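You operate a simulated robot arm through the tools that you are given. There is no shell and no other tool.

Carry out the task below with a simulated robot arm. There is one attempt and no reset: what you move stays moved.

## Task
Put things in order on the top of the grey bench. At the end: the silver steel block is on the grey plate; the green cell from the top of the grey bench stands where the silver steel block stood; the orange cover from the top of the grey bench stands where the green cell stood; one of the shunts from the top of the grey bench is on top of the small brown carton on the top of the grey bench; whatever was shut is shut again. Leave all else as you found it, and nothing knocked over.

Only the result counts: the job must be done as asked and must still hold three seconds after the hand-in. Knocking over, shifting, dropping, spilling or breaking anything else fails it. A push-on lid holds only when it is set on centred and level and pressed home; a screw cap is set on level and turned clockwise until tight.

## Robot
A 7-joint arm with a two-finger parallel gripper, fixed in place. Base frame: the origin is at the foot of the arm, x ahead of it, y to its left, z up; the work surface is at about z = 0. Readings come in m, degrees, newtons and seconds.
With the tool pointing down near the work surface it reaches from about 0.24 to 0.62 m from the base axis. Its first joint turns from -66.0 to 66.0 degrees. Payload 2.6 kg.
The tool frame sits at the grasp point between the pads (the TCP): z along the fingers, y along the line on which they close. The tips reach 0.03 m beyond it. Largest opening 0.094 m; finger width 0.028, thickness 0.01; the body of the gripper, 0.05 by 0.096 m, starts 0.055 m behind the TCP.
Orientation is that of the tool frame in the base frame, as a unit quaternion [x, y, z, w]. With the fingers straight down and closing along the base's y, the tool's x points along the base's -x, its y along +y and its z along -z.

## Interface
- The arm moves only by the tool servo_tool. Its argument "series" is a list of rows, each a list of 7 numbers: the shift along the base's x, y, z in cm, then the turn, a rotation vector about the base's x, y, z in rad, then the opening, from 0 (shut) to 1 (fully open). In form: [[tx, ty, tz, wx, wy, wz, claw], ...]. A call has 1 to 20 rows; each row shifts and turns the commanded pose from where the row before left it. A row lasts 0.2 s, in which the tool goes at most 0.05 m and 8.6 degrees; a call with a longer step from one row to the next is refused whole, and so is a gripper value outside its range. Where a pose cannot be reached the arm comes as near as it can. A force on the tool above 40 N (or 10 N above the force at the start of the call, whichever is more), or a blocked arm, ends the call early, and 0.2 s more pass. Each finger travels about 0.072 m/s and halts on what it meets, pressing with about 44 N; the grip force reading is that of the motor and also rises with nothing between the fingers. The clock runs only during rows and for 0.2 s after the last one: add rows that do not move to give the fingers time. The reply holds the time, the measured pose of the TCP, the force on the tool along the base axes, the opening and the grip force, in the units named above and with some noise, with the torque about the TCP (base axes, N m) and any sound that the robot's microphone picked up, and new pictures: "pictures" is both (left out), scene, wrist or none.
- Cameras (640 x 400 px; columns grow to the right, rows downward): "scene" is fixed at [0.0495, 0.4637, 0.5425]; the picture's right is [-0.44, -0.90, 0.00], its down [-0.69, 0.33, -0.65] and it looks along [0.58, -0.28, -0.76] (base axes); focal length 376 px, centre (320, 200). "wrist" rides on the gripper at [0.076, 0.014, -0.102] in the tool frame; the picture's right is [-0.18, 0.98, 0.00], its down [-0.75, -0.14, -0.64] and it looks along [-0.63, -0.12, 0.77] (tool axes); focal length 243 px, centre (320, 200). There is no depth. A picture from a camera that has moved, and an enlarged one, comes with that camera's place and axes in the base frame and with its lens.
- zoom(camera, box): a new picture of the part [left, top, right, bottom] of that camera's present view, enlarged. It takes no simulated time.
- sign_off(): hands the job in; it is judged then, once.

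Places have to be worked out from the pictures, the camera data and where the tool is seen. Open the gripper and draw the arm clear of the work before you hand the job in, unless the task says otherwise.

The tools are called after "Emit:" as name(argument=value, ...) on one line, values as JSON. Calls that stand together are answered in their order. servo_tool: Moves the arm, as the interface text tells. Its arguments: {"type":"object","properties":{"series":{"type":"array","items":{"type":"array","items":{"type":"number"}}},"pictures":{"type":"string","enum":["both","scene","wrist","none"]}},"required":["series"]} The other tools are called the same way: zoom (camera, box) takes an enlarged picture of a part of a camera's view; sign_off () hands the job in.

At the start:

```text
t: 0.0
tool_pos: [0.287, 0.2206, 0.2452]
orientation: [0.001, 1.0, 0.0, 0.0]
force: [0.2, 0.7, -0.5]
ft_torque: [0.0, -0.01, 0.02]
width: 0.0938
finger_force: 0.1
```

scene: 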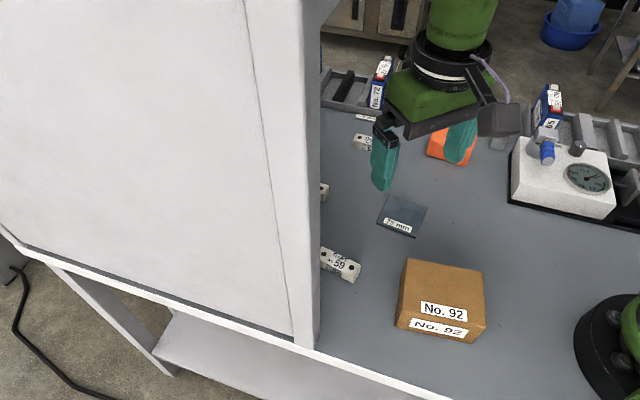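
wrist: 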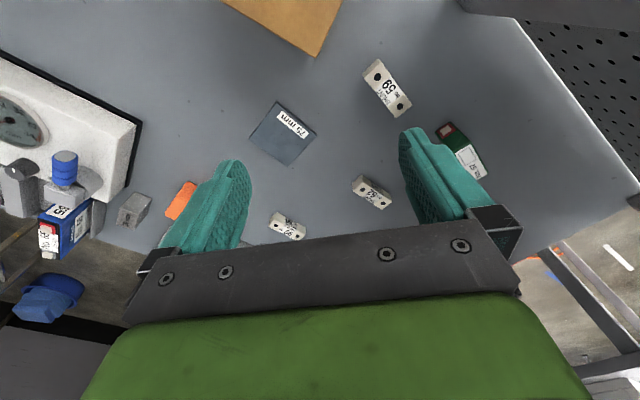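

I start by enlarging both views to identify the objects on the bench.

Emit:
zoom(camera="scene", box=[310, 60, 630, 260])

Emit:
zoom(camera="wrist", box=[0, 80, 320, 280])

Emit:
zoom(camera="wrist", box=[220, 40, 540, 240])

```text
2.00 times, centred on (470, 160) of scene
camera zoom: at [0.0495, 0.4637, 0.5425], right [-0.44, -0.9, 0.0], down [-0.69, 0.33, -0.65], along [0.58, -0.28, -0.76], focal length 751 px, centre (20, 280)
```

zoom: 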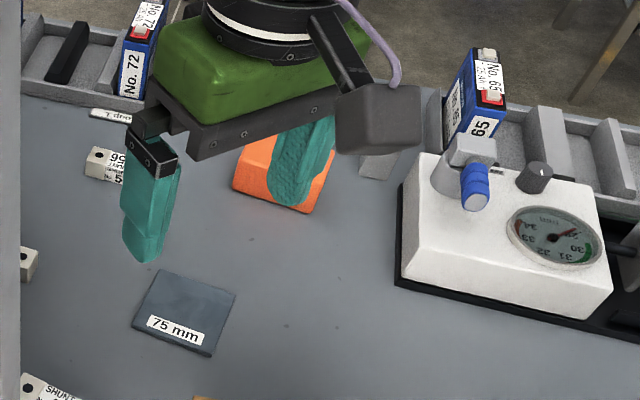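

```text
2.00 times, centred on (160, 180) of wrist
camera zoom: at [0.2108, 0.2337, 0.3476], right [0.18, 0.98, 0.0], down [0.75, -0.14, 0.64], along [0.63, -0.12, -0.77], focal length 485 px, centre (640, 240)
```

zoom: 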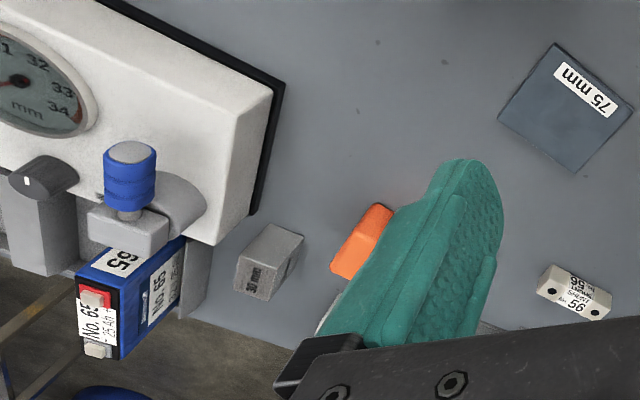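

```text
2.00 times, centred on (380, 140) of wrist
camera zoom: at [0.2108, 0.2337, 0.3476], right [0.18, 0.98, 0.0], down [0.75, -0.14, 0.64], along [0.63, -0.12, -0.77], focal length 485 px, centre (200, 320)
```

zoom: 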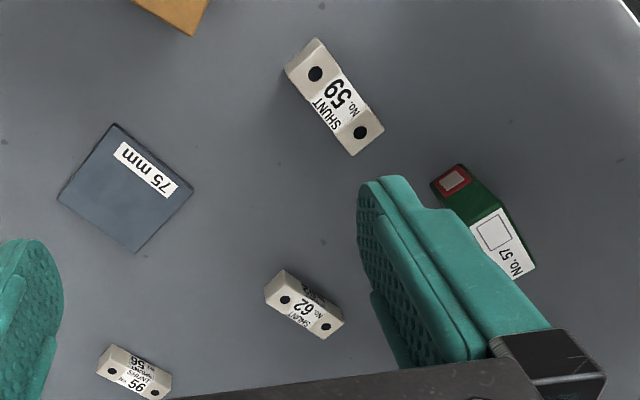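

The 75 mm plate is near (0.36, 0.15), and shunts 56, 59 and 62 lie around it. I look closer at the area by the green cell and the white panel, and at the rest of the bench.

Emit:
zoom(camera="wrist", box=[400, 0, 640, 150])

Emit:
zoom(camera="scene", box=[310, 80, 470, 180])

Emit:
zoom(camera="scene", box=[480, 70, 640, 230])

Emit:
zoom(camera="scene", box=[300, 230, 500, 355])

```text
2.67 times, centred on (520, 75) of wrist
camera zoom: at [0.2108, 0.2337, 0.3476], right [0.18, 0.98, 0.0], down [0.75, -0.14, 0.64], along [0.63, -0.12, -0.77], focal length 647 px, centre (-213, 533)
```

zoom: 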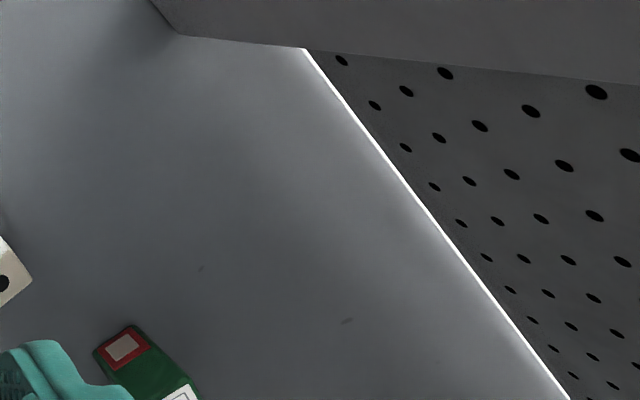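

```text
4.00 times, centred on (390, 130) of scene
camera zoom: at [0.0495, 0.4637, 0.5425], right [-0.44, -0.9, 0.0], down [-0.69, 0.33, -0.65], along [0.58, -0.28, -0.76], focal length 1502 px, centre (40, 480)
```

zoom: 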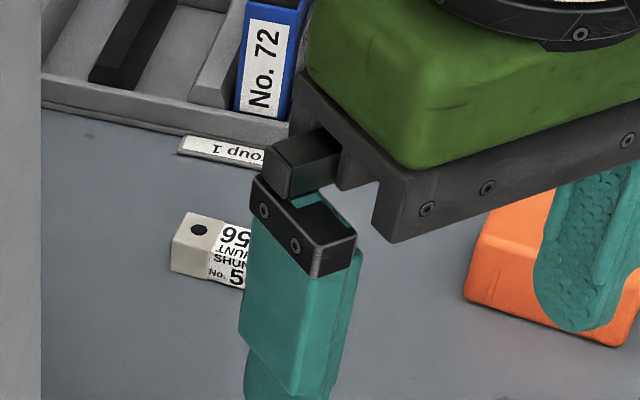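

```text
2.50 times, centred on (560, 150) of scene
camera zoom: at [0.0495, 0.4637, 0.5425], right [-0.44, -0.9, 0.0], down [-0.69, 0.33, -0.65], along [0.58, -0.28, -0.76], focal length 939 px, centre (-280, 325)
```

zoom: 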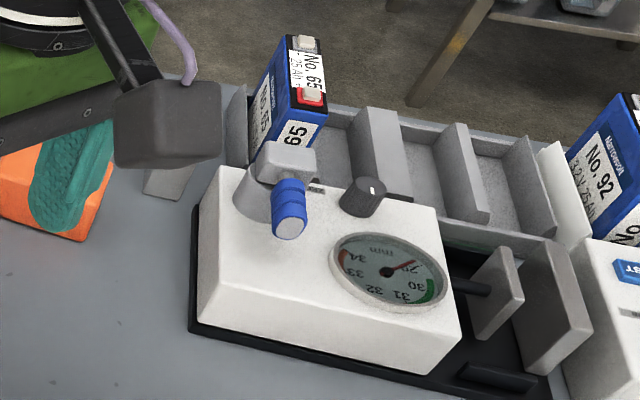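

```text
3.20 times, centred on (400, 292) of scene
camera zoom: at [0.0495, 0.4637, 0.5425], right [-0.44, -0.9, 0.0], down [-0.69, 0.33, -0.65], along [0.58, -0.28, -0.76], focal length 1202 px, centre (64, -96)
```

zoom: 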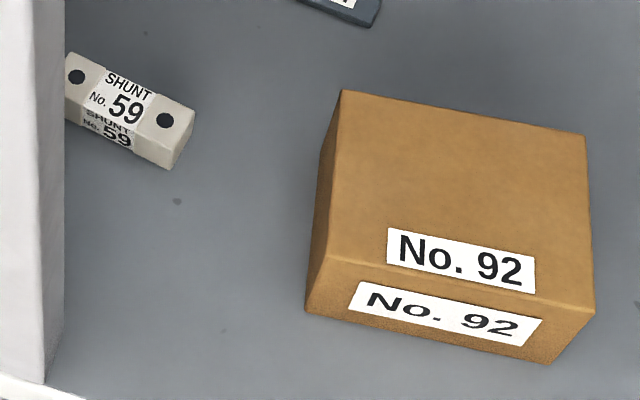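

The steel block labelled 30 mm and the orange cover are partly hidden by the gripper. I lift the arm and swing it to the right to see the rest of the bench.

Emit:
servo_tool(series=[[0, 0, 4, 0, 0, 0, 1], [0, 0, 4, 0, 0, 0, 1], [0, -4, 2, 0, 0, 0, 1], [0, -4.5, 0, 0, 0, 0, 1], [0, -4.5, 0, 0, 0, 0, 1], [0, -4.5, 0, 0, 0, 0, 1], [0, -4.5, 0, 0, 0, 0, 1], [0, 0, 0, 0, 0, 0, 1]])

```text
t: 1.8
tool_pos: [0.2887, 0.0019, 0.3431]
orientation: [0.0, 1.0, 0.0, 0.001]
force: [0.3, -0.8, -0.7]
ft_torque: [-0.06, 0.03, 0.0]
width: 0.0939
finger_force: 0.0
camera wrist: at [0.2125, 0.0149, 0.446], right [0.18, 0.98, 0.0], down [0.75, -0.14, 0.64], along [0.63, -0.12, -0.77], focal length 243 px, centre (320, 200)
```

scene: 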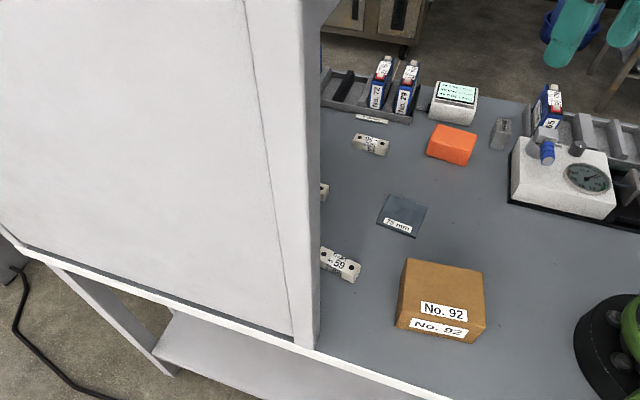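
wrist: 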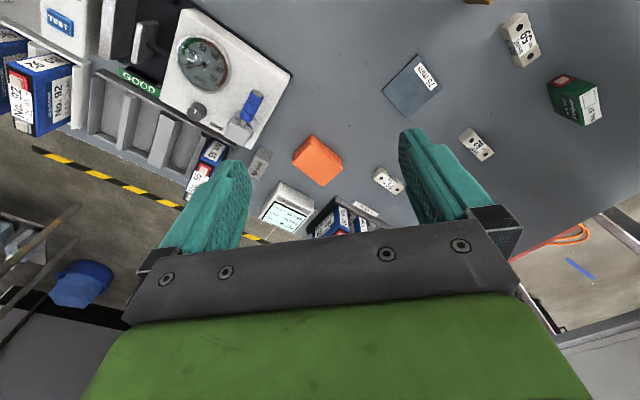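

The arm is out of the way now. I enlarge both views to locate the steel block, cover and green cell.

Emit:
zoom(camera="scene", box=[310, 60, 550, 210])

Emit:
zoom(camera="wrist", box=[360, 0, 640, 175])

Emit:
zoom(camera="wrist", box=[160, 90, 420, 252])

Emit:
zoom(camera="wrist", box=[0, 0, 300, 187])

```text
2.67 times, centred on (430, 135) of scene
camera zoom: at [0.0495, 0.4637, 0.5425], right [-0.44, -0.9, 0.0], down [-0.69, 0.33, -0.65], along [0.58, -0.28, -0.76], focal length 1001 px, centre (27, 373)
```

zoom: 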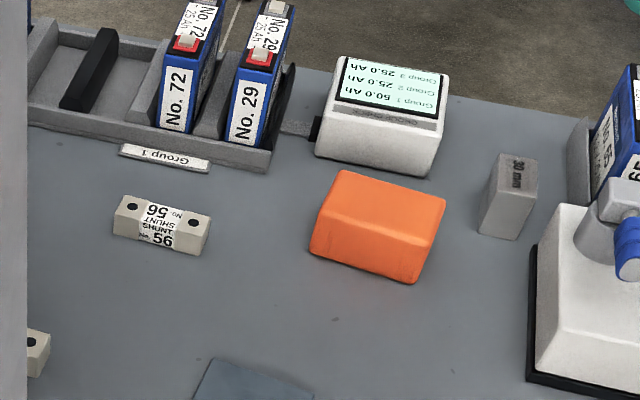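

```text
2.29 times, centred on (500, 88) of wrist
camera zoom: at [0.2125, 0.0149, 0.446], right [0.18, 0.98, 0.0], down [0.75, -0.14, 0.64], along [0.63, -0.12, -0.77], focal length 555 px, centre (-91, 457)
```

zoom: 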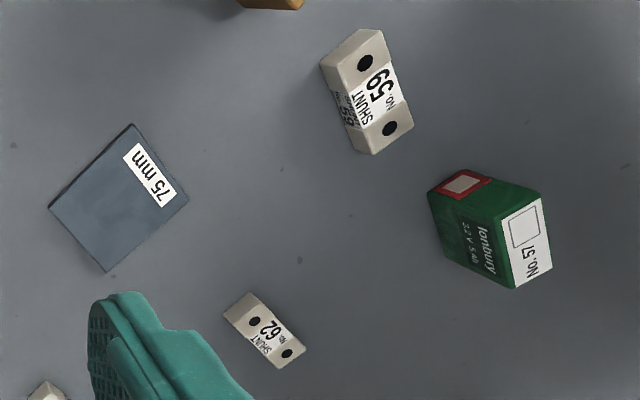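

```text
2.46 times, centred on (290, 171) of wrist
camera zoom: at [0.2125, 0.0149, 0.446], right [0.18, 0.98, 0.0], down [0.75, -0.14, 0.64], along [0.63, -0.12, -0.77], focal length 597 px, centre (394, 271)
```

zoom: 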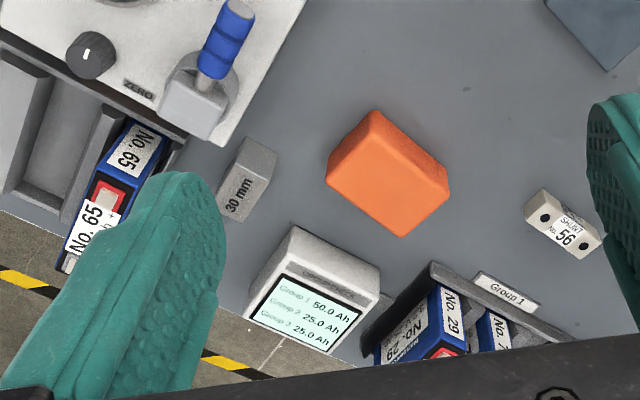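

```text
2.13 times, centred on (150, 94) of wrist
camera zoom: at [0.2125, 0.0149, 0.446], right [0.18, 0.98, 0.0], down [0.75, -0.14, 0.64], along [0.63, -0.12, -0.77], focal length 518 px, centre (683, 427)
```

zoom: 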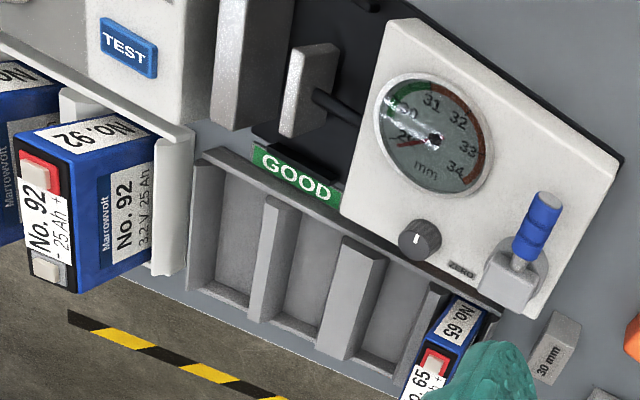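

The red terminal of the green cell triangulates to about (0.39, 0.38), and the carton is about 6 cm tall near (0.19, 0.20). I turn the wrist and move over to get a close view of the green cell.

Emit:
servo_tool(series=[[0, 4, 0, 0, 0, 0.14, 1], [0, 4, 0, 0, 0, 0.14, 1], [0, 4, 0, 0, 0, 0.14, 1], [0, 4, -2, 0, 0, 0.14, 1], [0, 4, -4, 0, 0, 0.14, 1], [-1, 2, -4, 0, 0, 0.085, 1], [0, 0, 0, 0, 0, 0, 1]])

```text
refused: row 5 steps farther than a row can; nothing moved
```

The fifth row was just over the step limit, so I shorten it.

Emit:
servo_tool(series=[[0, 4, 0, 0, 0, 0.14, 1], [0, 4, 0, 0, 0, 0.14, 1], [0, 4, 0, 0, 0, 0.14, 1], [0, 4, -2, 0, 0, 0.14, 1], [0, 3, -3, 0, 0, 0.14, 1], [-1, 2, -3, 0, 0, 0.085, 1], [0, 1, -3, 0, 0, 0, 1], [0, 0, 0, 0, 0, 0, 1]])

```text
t: 3.6
tool_pos: [0.2774, 0.2205, 0.2323]
orientation: [-0.383, 0.924, 0.0, 0.0]
force: [1.1, -1.1, 0.1]
ft_torque: [-0.01, 0.0, 0.01]
width: 0.0941
finger_force: 0.1
camera wrist: at [0.2136, 0.175, 0.3357], right [-0.57, 0.82, 0.0], down [0.63, 0.43, 0.64], along [0.53, 0.36, -0.77], focal length 243 px, centre (320, 200)
```

scene: 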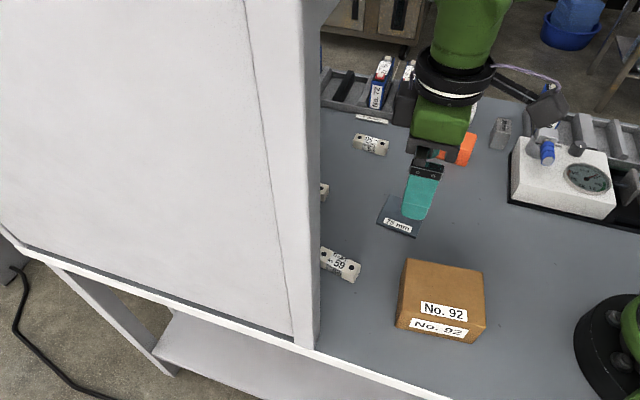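
wrist: 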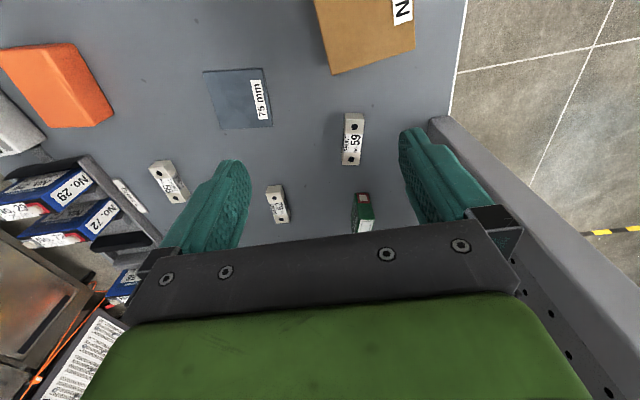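

Emit:
zoom(camera="wrist", box=[240, 90, 480, 240])

Emit:
zoom(camera="wrist", box=[320, 180, 400, 240])

```text
2.67 times, centred on (360, 165) of wrist
camera zoom: at [0.2136, 0.175, 0.3357], right [-0.57, 0.82, 0.0], down [0.63, 0.43, 0.64], along [0.53, 0.36, -0.77], focal length 647 px, centre (213, 293)
```

zoom: 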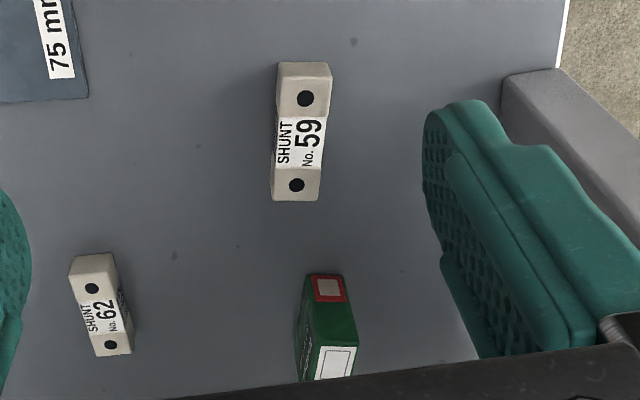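

```text
6.67 times, centred on (360, 210) of wrist
camera zoom: at [0.2136, 0.175, 0.3357], right [-0.57, 0.82, 0.0], down [0.63, 0.43, 0.64], along [0.53, 0.36, -0.77], focal length 1618 px, centre (53, 133)
```

zoom: 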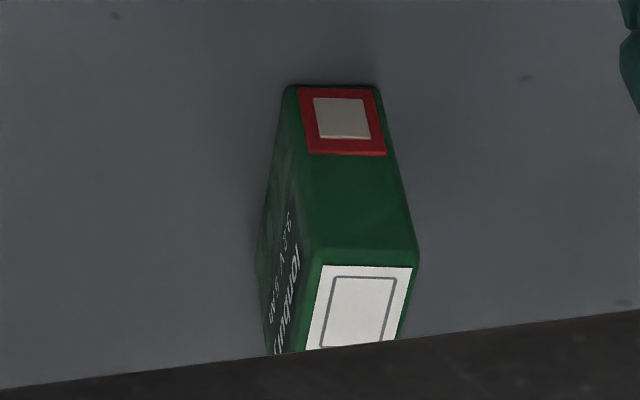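

The green cell is roughly 24 × 60 × 64 mm and centred near (0.417, 0.400), with its long axis at about 33°. Next I go over to the steel block and orange cover for a close view.

Emit:
servo_tool(series=[[0, -3, 2, 0, 0, -0.137, 1], [0.5, -4, 1, 0, 0, -0.137, 1], [0.5, -4, 0, 0, 0, -0.137, 1], [0.5, -4, 0, 0, 0, -0.137, 1], [0.5, -4, 0, 0, 0, -0.137, 1], [0.5, -4, -1, 0, 0, -0.137, 1], [0, -4, -1, 0, 0, -0.137, 1], [0, -2, -2, 0, 0, 0, 1], [0, 0, 0, 0, 0, 0, 1]])

```text
t: 5.6
tool_pos: [0.303, -0.0697, 0.2249]
orientation: [0.087, 0.996, 0.0, 0.001]
force: [0.2, -0.2, 0.1]
ft_torque: [0.03, 0.0, -0.01]
width: 0.0941
finger_force: 0.0
camera wrist: at [0.2305, -0.0437, 0.3275], right [0.35, 0.94, 0.0], down [0.72, -0.27, 0.64], along [0.6, -0.23, -0.77], focal length 243 px, centre (320, 200)
```

scene: 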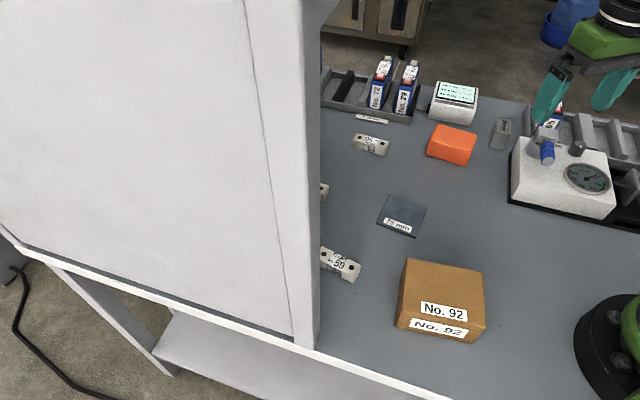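
wrist: 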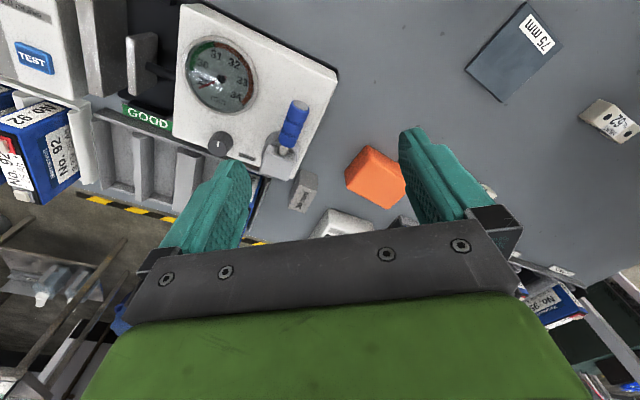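

Emit:
zoom(camera="wrist", box=[250, 130, 430, 242])

Emit:
zoom(camera="scene", box=[410, 70, 570, 170])

```text
3.56 times, centred on (340, 186) of wrist
camera zoom: at [0.2305, -0.0437, 0.3275], right [0.35, 0.94, 0.0], down [0.72, -0.27, 0.64], along [0.6, -0.23, -0.77], focal length 863 px, centre (249, 250)
```

zoom: 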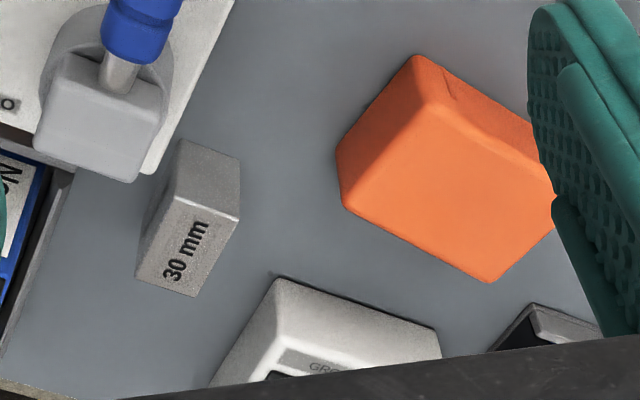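

```text
4.00 times, centred on (490, 120) of scene
camera zoom: at [0.0495, 0.4637, 0.5425], right [-0.44, -0.9, 0.0], down [-0.69, 0.33, -0.65], along [0.58, -0.28, -0.76], focal length 1502 px, centre (-360, 520)
```

zoom: 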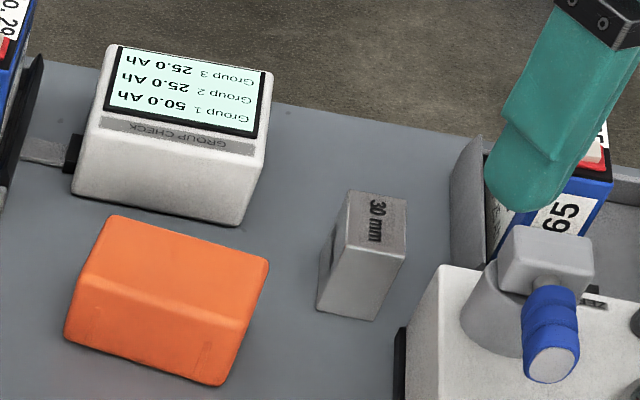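

The steel block is about 28 × 47 × 45 mm, centred near (0.442, -0.151), with its long axis at -45°. I move above it, turned to close across its short width, and set a narrower opening because of the tray beside it.

Emit:
servo_tool(series=[[2.8, -1.6, 0, 0, 0, -0.119, 0.8], [2.8, -1.6, 0, 0, 0, -0.119, 0.6], [2.8, -1.6, 0, 0, 0, -0.119, 0.6], [2.8, -1.6, 0, 0, 0, -0.119, 0.6], [2.8, -1.75, -2.5, 0, 0, -0.119, 0.6], [0, 0, 0, 0, 0, 0, 0.6]])

```text
t: 7.0
tool_pos: [0.4403, -0.1534, 0.1988]
orientation: [0.376, 0.926, 0.0, 0.0]
force: [0.4, 0.0, 0.2]
ft_torque: [0.01, 0.04, 0.02]
width: 0.0564
finger_force: 0.0
camera wrist: at [0.3971, -0.0912, 0.3024], right [0.82, 0.58, 0.0], down [0.44, -0.63, 0.64], along [0.37, -0.52, -0.77], focal length 243 px, centre (320, 200)
```

scene: 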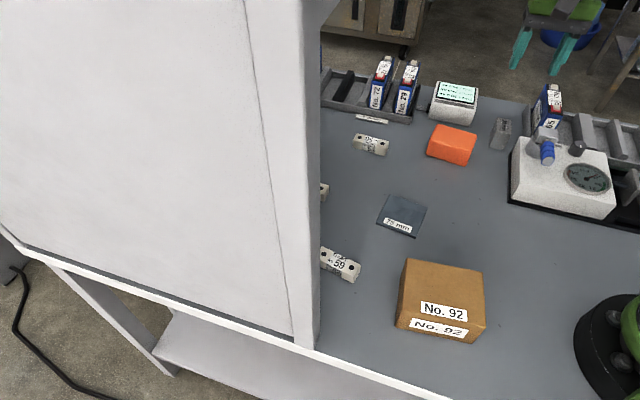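
wrist: 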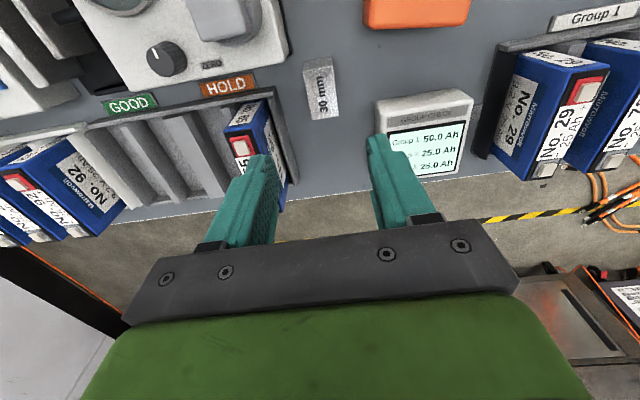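

Emit:
zoom(camera="wrist", box=[200, 30, 440, 180])

```text
2.67 times, centred on (320, 105) of wrist
camera zoom: at [0.3971, -0.0912, 0.3024], right [0.82, 0.58, 0.0], down [0.44, -0.63, 0.64], along [0.37, -0.52, -0.77], focal length 647 px, centre (320, 453)
```

zoom: 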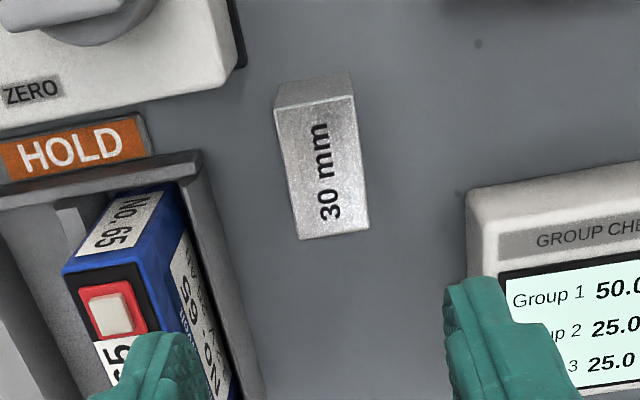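

The view confirms the block is directly under the tool, with about 9 mm to spare between the finger and the tray wall at a 5 cm opening. I go down in steps and check once before gripping.

Emit:
servo_tool(series=[[0, 0.2, -4, 0, 0, -0.024, 0.54], [0, 0, -4, 0, 0, 0, 0.54], [0, 0, -2, 0, 0, 0, 0.54], [0, 0, 0, 0, 0, 0, 0.54]])

```text
t: 8.0
tool_pos: [0.4411, -0.1507, 0.0991]
orientation: [0.386, 0.922, 0.0, 0.001]
force: [-0.1, -0.8, -0.5]
ft_torque: [0.04, 0.02, 0.02]
width: 0.0503
finger_force: 0.0
camera wrist: at [0.3981, -0.0872, 0.2023], right [0.83, 0.56, 0.0], down [0.43, -0.64, 0.64], along [0.36, -0.53, -0.77], focal length 243 px, centre (320, 200)
```

scene: 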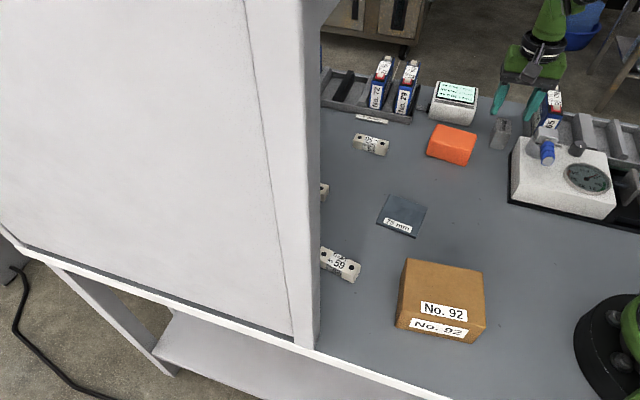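
wrist: 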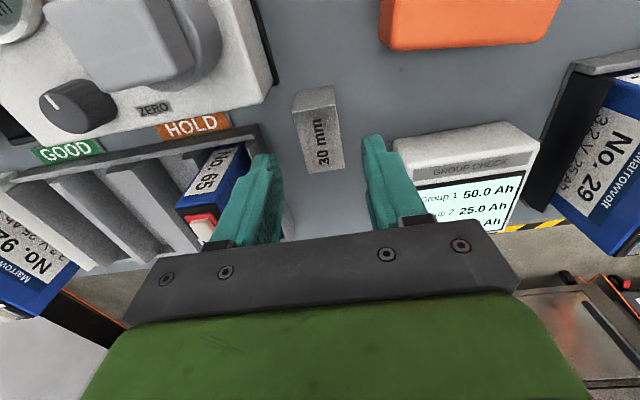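

The block sits centred between the fingers, with the fingers clear of cell 65 and the display. I descend to grip height and close.

Emit:
servo_tool(series=[[0, 0, -3, 0, 0, 0, 0.54], [0, 0, -2, 0, 0, 0, 0.54], [0, 0, -1, 0, 0, 0, 0.54], [0, 0, 0, 0, 0, 0, 0.4], [0, 0, 0, 0, 0, 0, 0.3], [0, 0, 0, 0, 0, 0, 0.1], [0, 0, 0, 0, 0, 0, 0.1]])

```text
t: 9.6
tool_pos: [0.4414, -0.149, 0.0393]
orientation: [0.386, 0.922, 0.0, 0.0]
force: [0.0, -0.5, -0.7]
ft_torque: [-0.09, -0.01, 0.01]
width: 0.0344
finger_force: 44.1
camera wrist: at [0.3985, -0.0855, 0.1421], right [0.83, 0.56, 0.0], down [0.43, -0.64, 0.64], along [0.36, -0.53, -0.77], focal length 243 px, centre (320, 200)
```

scene: 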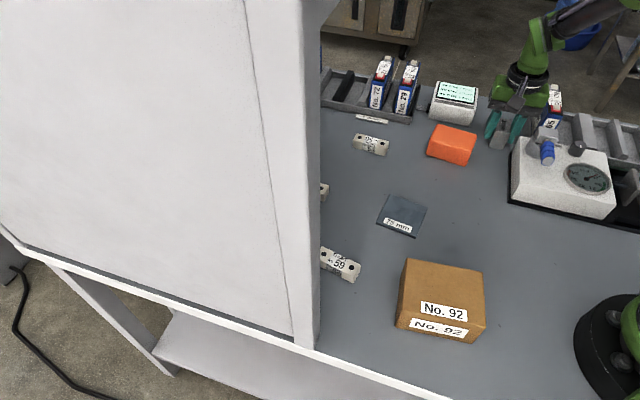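
wrist: 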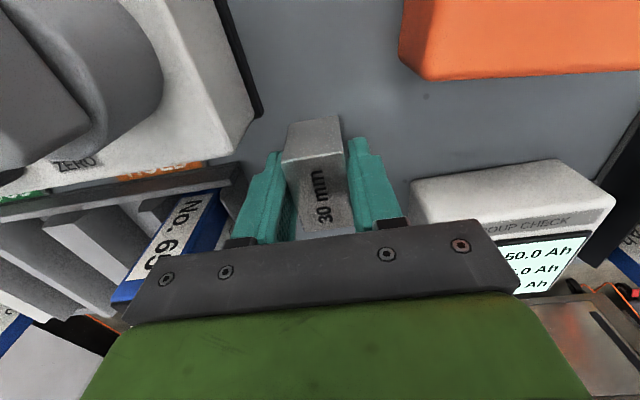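

The block is held (44 N). I lift it straight up and carry it over to the plate at about (0.362, 0.147), turning slightly to match the plate's edges.

Emit:
servo_tool(series=[[0, 0, 2, 0, 0, 0, 0.1], [0, 0, 4, 0, 0, 0, 0.1], [0, 0, 4, 0, 0, 0, 0.1], [0, 0, 4, 0, 0, 0, 0.1], [-1, 3.7, 0, 0, 0, -0.02, 0.1], [-1, 3.7, 0, 0, 0, -0.02, 0.1], [-1, 3.7, 0, 0, 0, -0.02, 0.1], [-1, 3.7, 0, 0, 0, -0.02, 0.1], [-1, 3.7, 0, 0, 0, -0.02, 0.1], [-1, 3.7, 0, 0, 0, -0.015, 0.1], [-1, 3.7, 0, 0, 0, 0, 0.1], [-1, 3.6, 0, 0, 0, 0, 0.1], [0, 0, 0, 0, 0, 0, 0.1]])

```text
t: 12.4
tool_pos: [0.3617, 0.1477, 0.1798]
orientation: [0.439, 0.898, 0.0, 0.0]
force: [-0.3, -0.6, -5.6]
ft_torque: [0.02, 0.04, 0.01]
width: 0.0344
finger_force: 44.4
camera wrist: at [0.3263, 0.2157, 0.2832], right [0.89, 0.46, 0.0], down [0.35, -0.68, 0.64], along [0.29, -0.57, -0.77], focal length 243 px, centre (320, 200)
```

scene: 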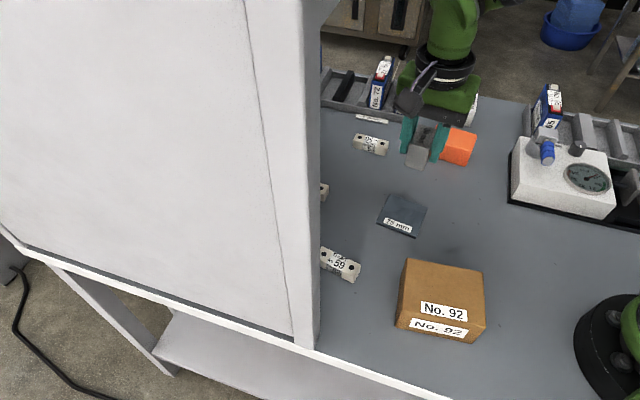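
wrist: 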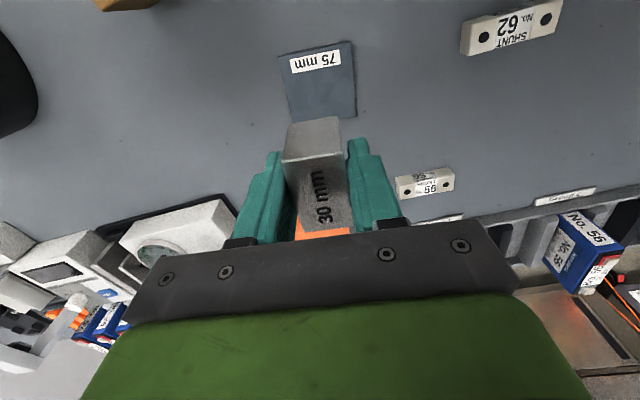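

Emit:
zoom(camera="wrist", box=[240, 20, 400, 120])

```text
4.00 times, centred on (320, 70) of wrist
camera zoom: at [0.3263, 0.2157, 0.2832], right [0.89, 0.46, 0.0], down [0.35, -0.68, 0.64], along [0.29, -0.57, -0.77], focal length 970 px, centre (320, 720)
```

zoom: 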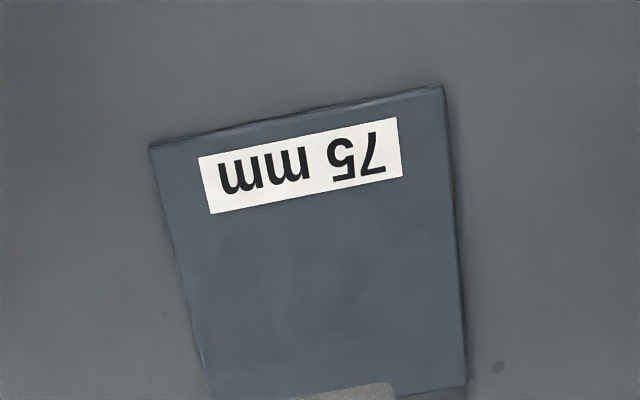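

The plate's centre lies 2 mm from under the tool. I correct for that and lower the block to just above the plate.

Emit:
servo_tool(series=[[-0.1, 0.2, -4, 0, 0, 0, 0.1], [0, 0, -4, 0, 0, 0, 0.1], [0, 0, -3, 0, 0, 0, 0.1], [0, 0, -1.3, 0, 0, 0, 0.1], [0, 0, 0, 0, 0, 0, 0.1]])

Emit:
zoom(camera="scene", box=[340, 130, 500, 260])

```text
t: 13.6
tool_pos: [0.36, 0.1468, 0.0563]
orientation: [0.439, 0.898, 0.0, 0.0]
force: [-0.4, 0.3, -5.4]
ft_torque: [0.05, 0.0, -0.01]
width: 0.0341
finger_force: 44.5
camera wrist: at [0.3247, 0.215, 0.1591], right [0.89, 0.46, 0.0], down [0.35, -0.68, 0.64], along [0.29, -0.57, -0.77], focal length 243 px, centre (320, 200)
```

scene: 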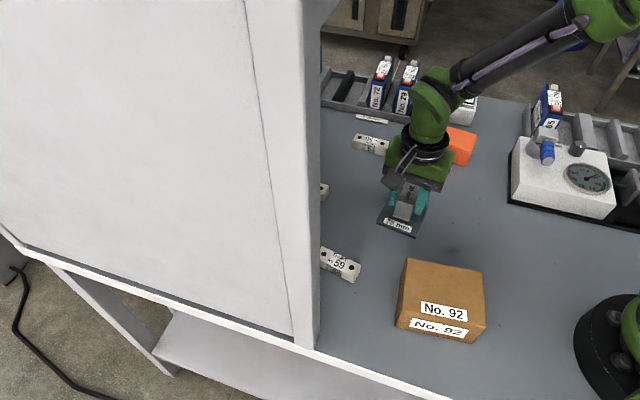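
wrist: 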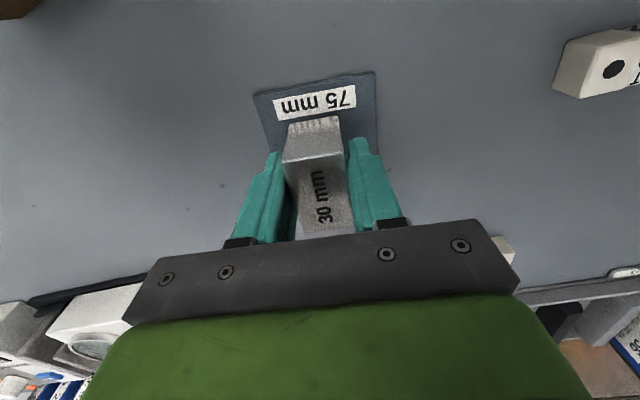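

```text
3.08 times, centred on (420, 195) of scene
camera zoom: at [0.0495, 0.4637, 0.5425], right [-0.44, -0.9, 0.0], down [-0.69, 0.33, -0.65], along [0.58, -0.28, -0.76], focal length 1156 px, centre (12, 215)
```

zoom: 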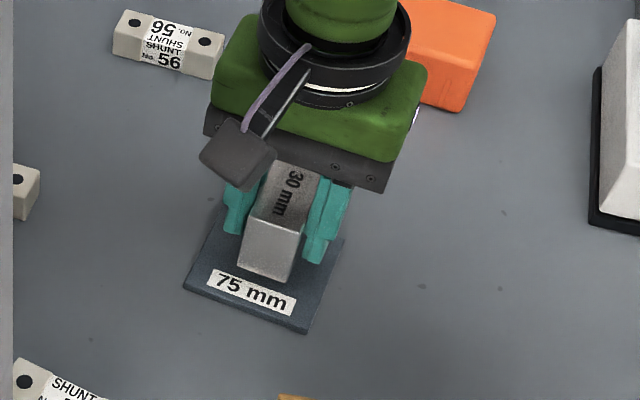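

The block hangs about a centimetre over the plate and is well centred. I lower in small steps and watch the force for contact.

Emit:
servo_tool(series=[[0, 0, -0.4, 0, 0, 0, 0.1], [0, 0, -0.2, 0, 0, 0, 0.1], [0, 0, -0.2, 0, 0, 0, 0.1], [0, 0, -0.1, 0, 0, 0, 0.1], [0, 0, 0, 0, 0, 0, 0.1]], pictures="wrist")

```text
t: 14.8
tool_pos: [0.3591, 0.1475, 0.0478]
orientation: [0.439, 0.898, 0.0, 0.0]
force: [0.4, 0.6, -5.4]
ft_torque: [0.02, -0.02, 0.02]
width: 0.034
finger_force: 44.5
camera wrist: at [0.325, 0.2152, 0.1502], right [0.89, 0.46, 0.0], down [0.35, -0.68, 0.64], along [0.29, -0.57, -0.77], focal length 243 px, centre (320, 200)
```

wrist: 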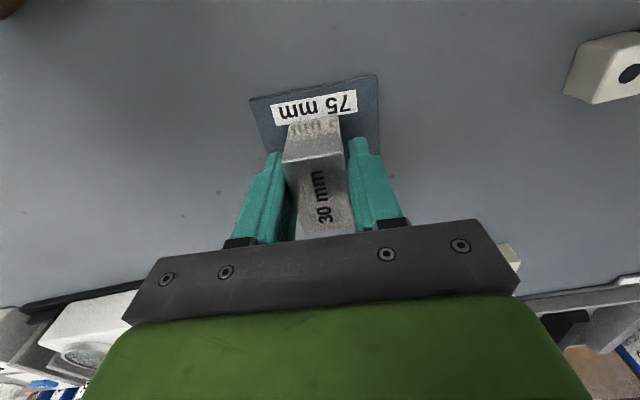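

No contact yet, as the force is still just the block's weight. I continue in 1 mm steps.

Emit:
servo_tool(series=[[0, 0, -0.1, 0, 0, 0, 0.1], [0, 0, -0.1, 0, 0, 0, 0.1], [0, 0, 0, 0, 0, 0, 0.1]], pictures="none")

```text
t: 15.6
tool_pos: [0.3602, 0.1476, 0.0454]
orientation: [0.439, 0.899, 0.0, 0.0]
force: [0.0, -0.2, -5.5]
ft_torque: [0.02, 0.02, 0.01]
width: 0.034
finger_force: 44.2
```

Emit:
servo_tool(series=[[0, 0, -0.1, 0, 0, 0, 0.1], [0, 0, 0, 0, 0, 0, 0.1]], pictures="none")

```text
t: 16.2
tool_pos: [0.3608, 0.1487, 0.0448]
orientation: [0.439, 0.898, 0.0, 0.0]
force: [-2.7, -1.6, 5.7]
ft_torque: [-0.07, 0.13, -0.02]
width: 0.0343
finger_force: 43.6
```

The force reversed to +5.7 N, so the block rests on the plate. I open the fingers and rise straight up.

Emit:
servo_tool(series=[[0, 0, 0, 0, 0, 0, 0.45], [0, 0, 0, 0, 0, 0, 0.6], [0, 0, 0, 0, 0, 0, 0.6], [0, 0, 2, 0, 0, 0, 0.6], [0, 0, 4, 0, 0, 0, 0.6], [0, 0, 4, 0, 0, 0, 0.6], [0, 0, 4, 0, 0, 0, 0.6], [0, 0, 2, 0, 0, 0, 0.6]])

```text
t: 18.0
tool_pos: [0.3611, 0.1477, 0.2054]
orientation: [0.438, 0.899, 0.0, 0.0]
force: [-0.3, 0.2, 0.3]
ft_torque: [-0.01, -0.03, 0.0]
width: 0.0564
finger_force: 0.1
camera wrist: at [0.3257, 0.2161, 0.3093], right [0.89, 0.46, 0.0], down [0.35, -0.68, 0.64], along [0.3, -0.57, -0.77], focal length 243 px, centre (320, 200)
```

scene: 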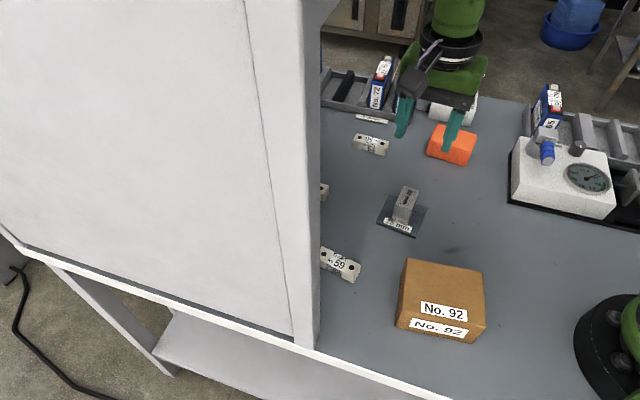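
wrist: 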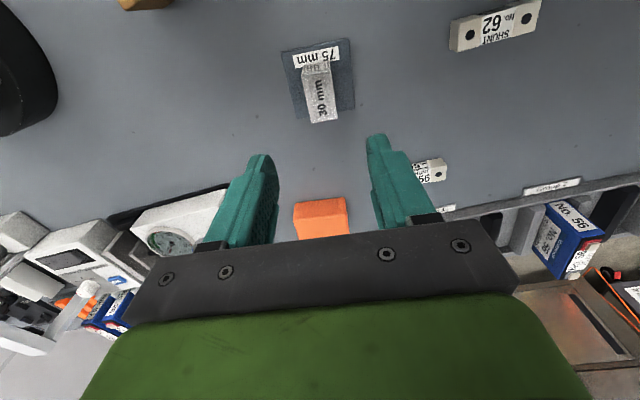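

The block stands on the plate. Next is the green cell: I swing round to a yaw of about +33° and stop short of it to look.

Emit:
servo_tool(series=[[0.1, 1.2, 0, 0, 0, 0.135, 0.7], [0.1, 1.2, 0, 0, 0, 0.135, 0.7], [0.1, 1.2, 0, 0, 0, 0.135, 0.7], [0.1, 1.2, 0, 0, 0, 0.135, 0.7], [0.1, 1.2, 0, 0, 0, 0.135, 0.7], [0.1, 1.2, 0, 0, 0, 0.135, 0.7], [0.1, 1.2, 0, 0, 0, 0.135, 0.7], [0.1, 1.2, 0, 0, 0, 0.135, 0.7], [0.1, 1.2, 0, 0, 0, 0.135, 0.7], [0.1, 1.2, 0, 0, 0, 0.135, 0.7], [0.1, 1.2, 0, 0, 0, 0.135, 0.7], [0, 0, 0, 0, 0, 0, 0.7]])

```text
t: 20.6
tool_pos: [0.3715, 0.2813, 0.2044]
orientation: [-0.284, 0.959, 0.0, -0.001]
force: [-0.6, 0.0, 0.5]
ft_torque: [0.0, -0.02, -0.04]
width: 0.0657
finger_force: 0.1
camera wrist: at [0.2996, 0.2502, 0.3079], right [-0.38, 0.92, 0.0], down [0.71, 0.29, 0.64], along [0.59, 0.25, -0.77], focal length 243 px, centre (320, 200)
```

scene: 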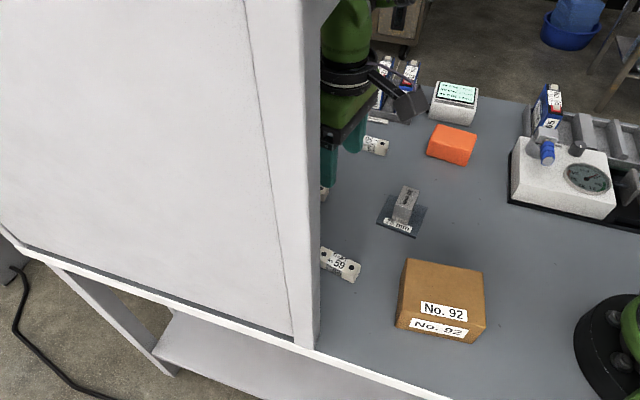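
wrist: 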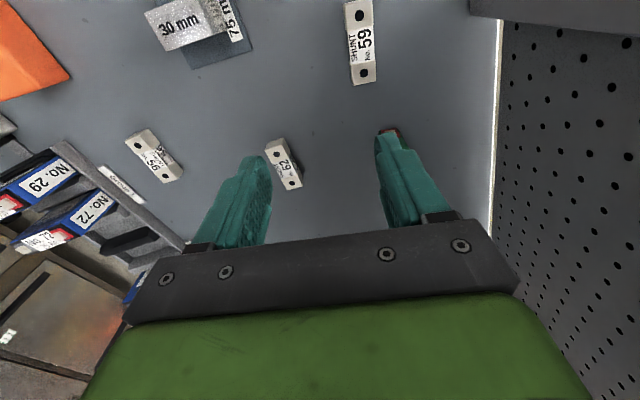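

The cell is hidden behind the right finger, and the pegboard wall lies along x − y = −0.181, leaving room. I shift further left to see the cell.

Emit:
servo_tool(series=[[0.5, 2.5, 0, 0, 0, 0, 0.7], [0.5, 2.5, 0, 0, 0, 0, 0.7], [0.5, 2.5, 0, 0, 0, 0, 0.7], [0.5, 1.5, 0, 0, 0, 0, 0.7], [0, 0, 0, 0, 0, 0, 0.7]])

```text
t: 21.8
tool_pos: [0.3929, 0.3706, 0.2047]
orientation: [-0.284, 0.959, 0.0, 0.0]
force: [0.1, -0.3, -0.5]
ft_torque: [0.02, 0.03, 0.0]
width: 0.066
finger_force: 0.1
camera wrist: at [0.3206, 0.3403, 0.3078], right [-0.38, 0.92, 0.0], down [0.71, 0.29, 0.64], along [0.59, 0.24, -0.77], focal length 243 px, centre (320, 200)
```

scene: 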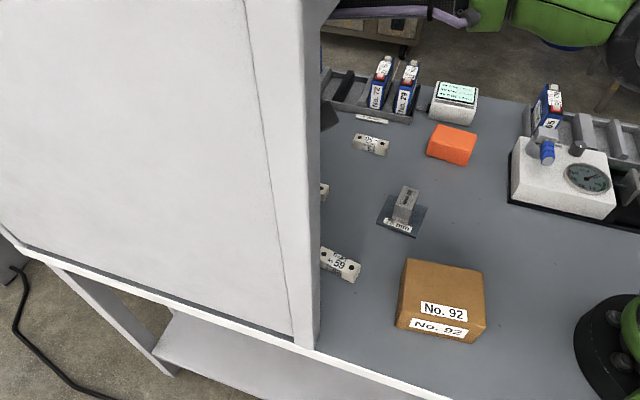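
wrist: 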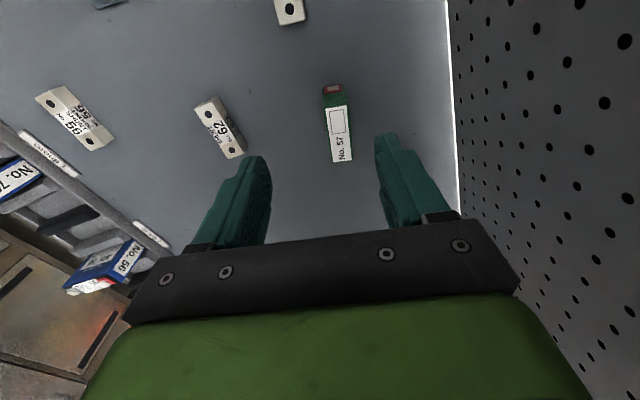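

Emit:
zoom(camera="wrist", box=[260, 70, 420, 170])

```text
4.00 times, centred on (340, 120) of wrist
camera zoom: at [0.3206, 0.3403, 0.3078], right [-0.38, 0.92, 0.0], down [0.71, 0.29, 0.64], along [0.59, 0.24, -0.77], focal length 970 px, centre (240, 520)
```

zoom: 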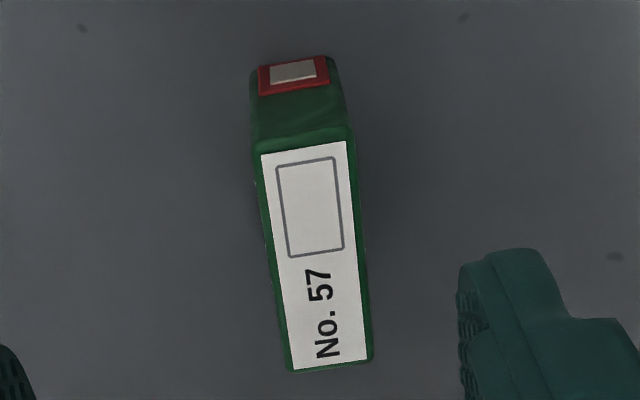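

The cell's centre comes out at (0.417, 0.403), long axis 32°, about 64 mm high. I move over it and go partway down to check alignment.

Emit:
servo_tool(series=[[1.25, 1.67, 0, 0, 0, -0.01, 0.7], [1.25, 1.66, 0, 0, 0, 0, 0.7], [0, 0, -4, 0, 0, 0, 0.7], [0, 0, -4, 0, 0, 0, 0.7], [0, 0, 0, 0, 0, 0, 0.7]])

```text
t: 23.0
tool_pos: [0.4183, 0.403, 0.1234]
orientation: [-0.279, 0.96, -0.001, 0.0]
force: [0.1, 0.1, 0.9]
ft_torque: [0.0, -0.01, 0.02]
width: 0.0659
finger_force: 0.1
camera wrist: at [0.3469, 0.373, 0.2266], right [-0.37, 0.93, 0.0], down [0.71, 0.28, 0.64], along [0.6, 0.24, -0.77], focal length 243 px, centre (320, 200)
```

scene: 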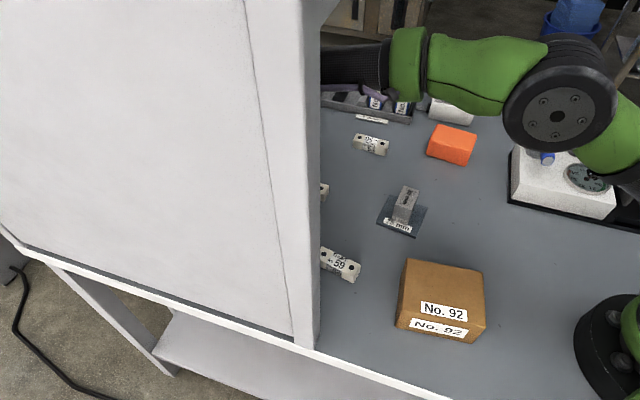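
wrist: 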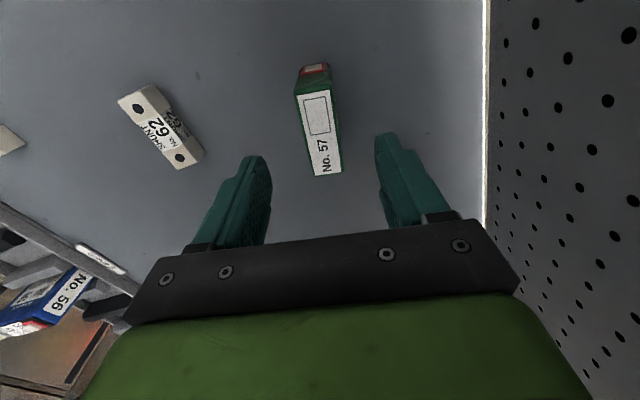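

The cell is centred between the fingers. I descend to grip height and close.

Emit:
servo_tool(series=[[0, 0, -4, 0, 0, 0, 0.7], [0, 0, -3, 0, 0, 0, 0.7], [0, 0, -1.2, 0, 0, 0, 0.7], [0, 0, 0, 0, 0, 0, 0.5], [0, 0, 0, 0, 0, 0, 0.3], [0, 0, 0, 0, 0, 0, 0.1], [0, 0, 0, 0, 0, 0, 0.1], [0, 0, 0, 0, 0, 0, 0.1]])

```text
t: 24.8
tool_pos: [0.4166, 0.4034, 0.0422]
orientation: [-0.279, 0.96, -0.001, 0.0]
force: [0.8, -0.5, 0.1]
ft_torque: [0.03, -0.02, 0.04]
width: 0.0298
finger_force: 44.3
camera wrist: at [0.3456, 0.3735, 0.1452], right [-0.37, 0.93, 0.0], down [0.71, 0.28, 0.64], along [0.6, 0.24, -0.77], focal length 243 px, centre (320, 200)
```

scene: 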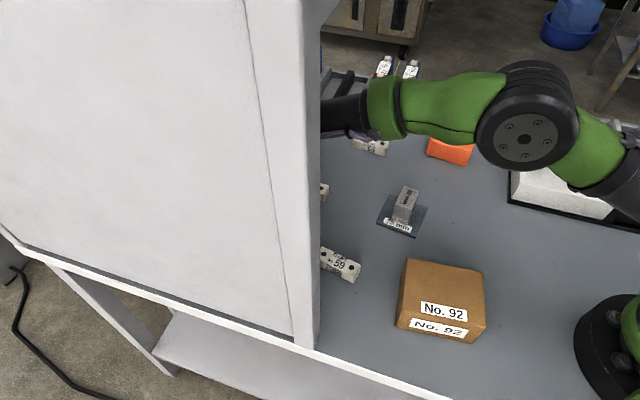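
wrist: 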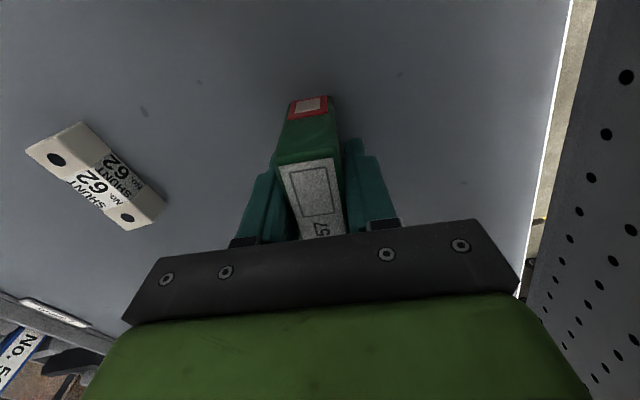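

The cell is held. I lift it straight up and carry it, turning, to above where the steel block stood at about (0.442, -0.150).

Emit:
servo_tool(series=[[0, 0, 2, 0, 0, 0, 0.1], [0, 0, 4, 0, 0, 0, 0.1], [0, 0, 4.5, 0, 0, 0, 0.1], [0, 0, 4.5, 0, 0, 0, 0.1], [0.18, -3.95, 0, 0, 0, -0.097, 0.1], [0.18, -3.95, 0, 0, 0, -0.097, 0.1], [0.18, -3.95, 0, 0, 0, -0.097, 0.1], [0.18, -3.95, 0, 0, 0, -0.097, 0.1], [0.18, -3.95, 0, 0, 0, -0.097, 0.1], [0.18, -3.95, 0, 0, 0, -0.097, 0.1], [0.18, -3.95, 0, 0, 0, -0.097, 0.1], [0.18, -3.95, 0, 0, 0, -0.097, 0.1], [0.18, -3.95, 0, 0, 0, -0.097, 0.1], [0.18, -3.95, 0, 0, 0, -0.097, 0.1], [0.18, -3.95, 0, 0, 0, -0.097, 0.1], [0.18, -3.95, 0, 0, 0, -0.097, 0.1], [0.18, -3.95, 0, 0, 0, -0.097, 0.1], [0.18, -3.95, 0, 0, 0, -0.097, 0.1], [0, 0, 0, 0, 0, 0, 0.1]])

```text
t: 28.8
tool_pos: [0.442, -0.1493, 0.1933]
orientation: [0.387, 0.922, 0.0, 0.0]
force: [-0.4, 0.9, -2.7]
ft_torque: [0.01, 0.02, 0.02]
width: 0.03
finger_force: 44.1
camera wrist: at [0.3994, -0.0858, 0.2958], right [0.83, 0.56, 0.0], down [0.43, -0.64, 0.64], along [0.36, -0.53, -0.77], focal length 243 px, centre (320, 200)
```

scene: 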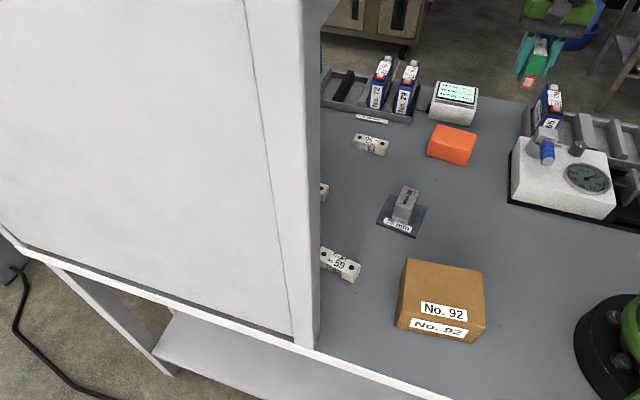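
wrist: 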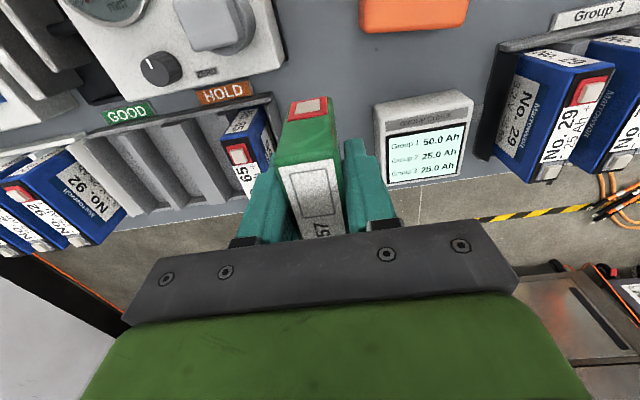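

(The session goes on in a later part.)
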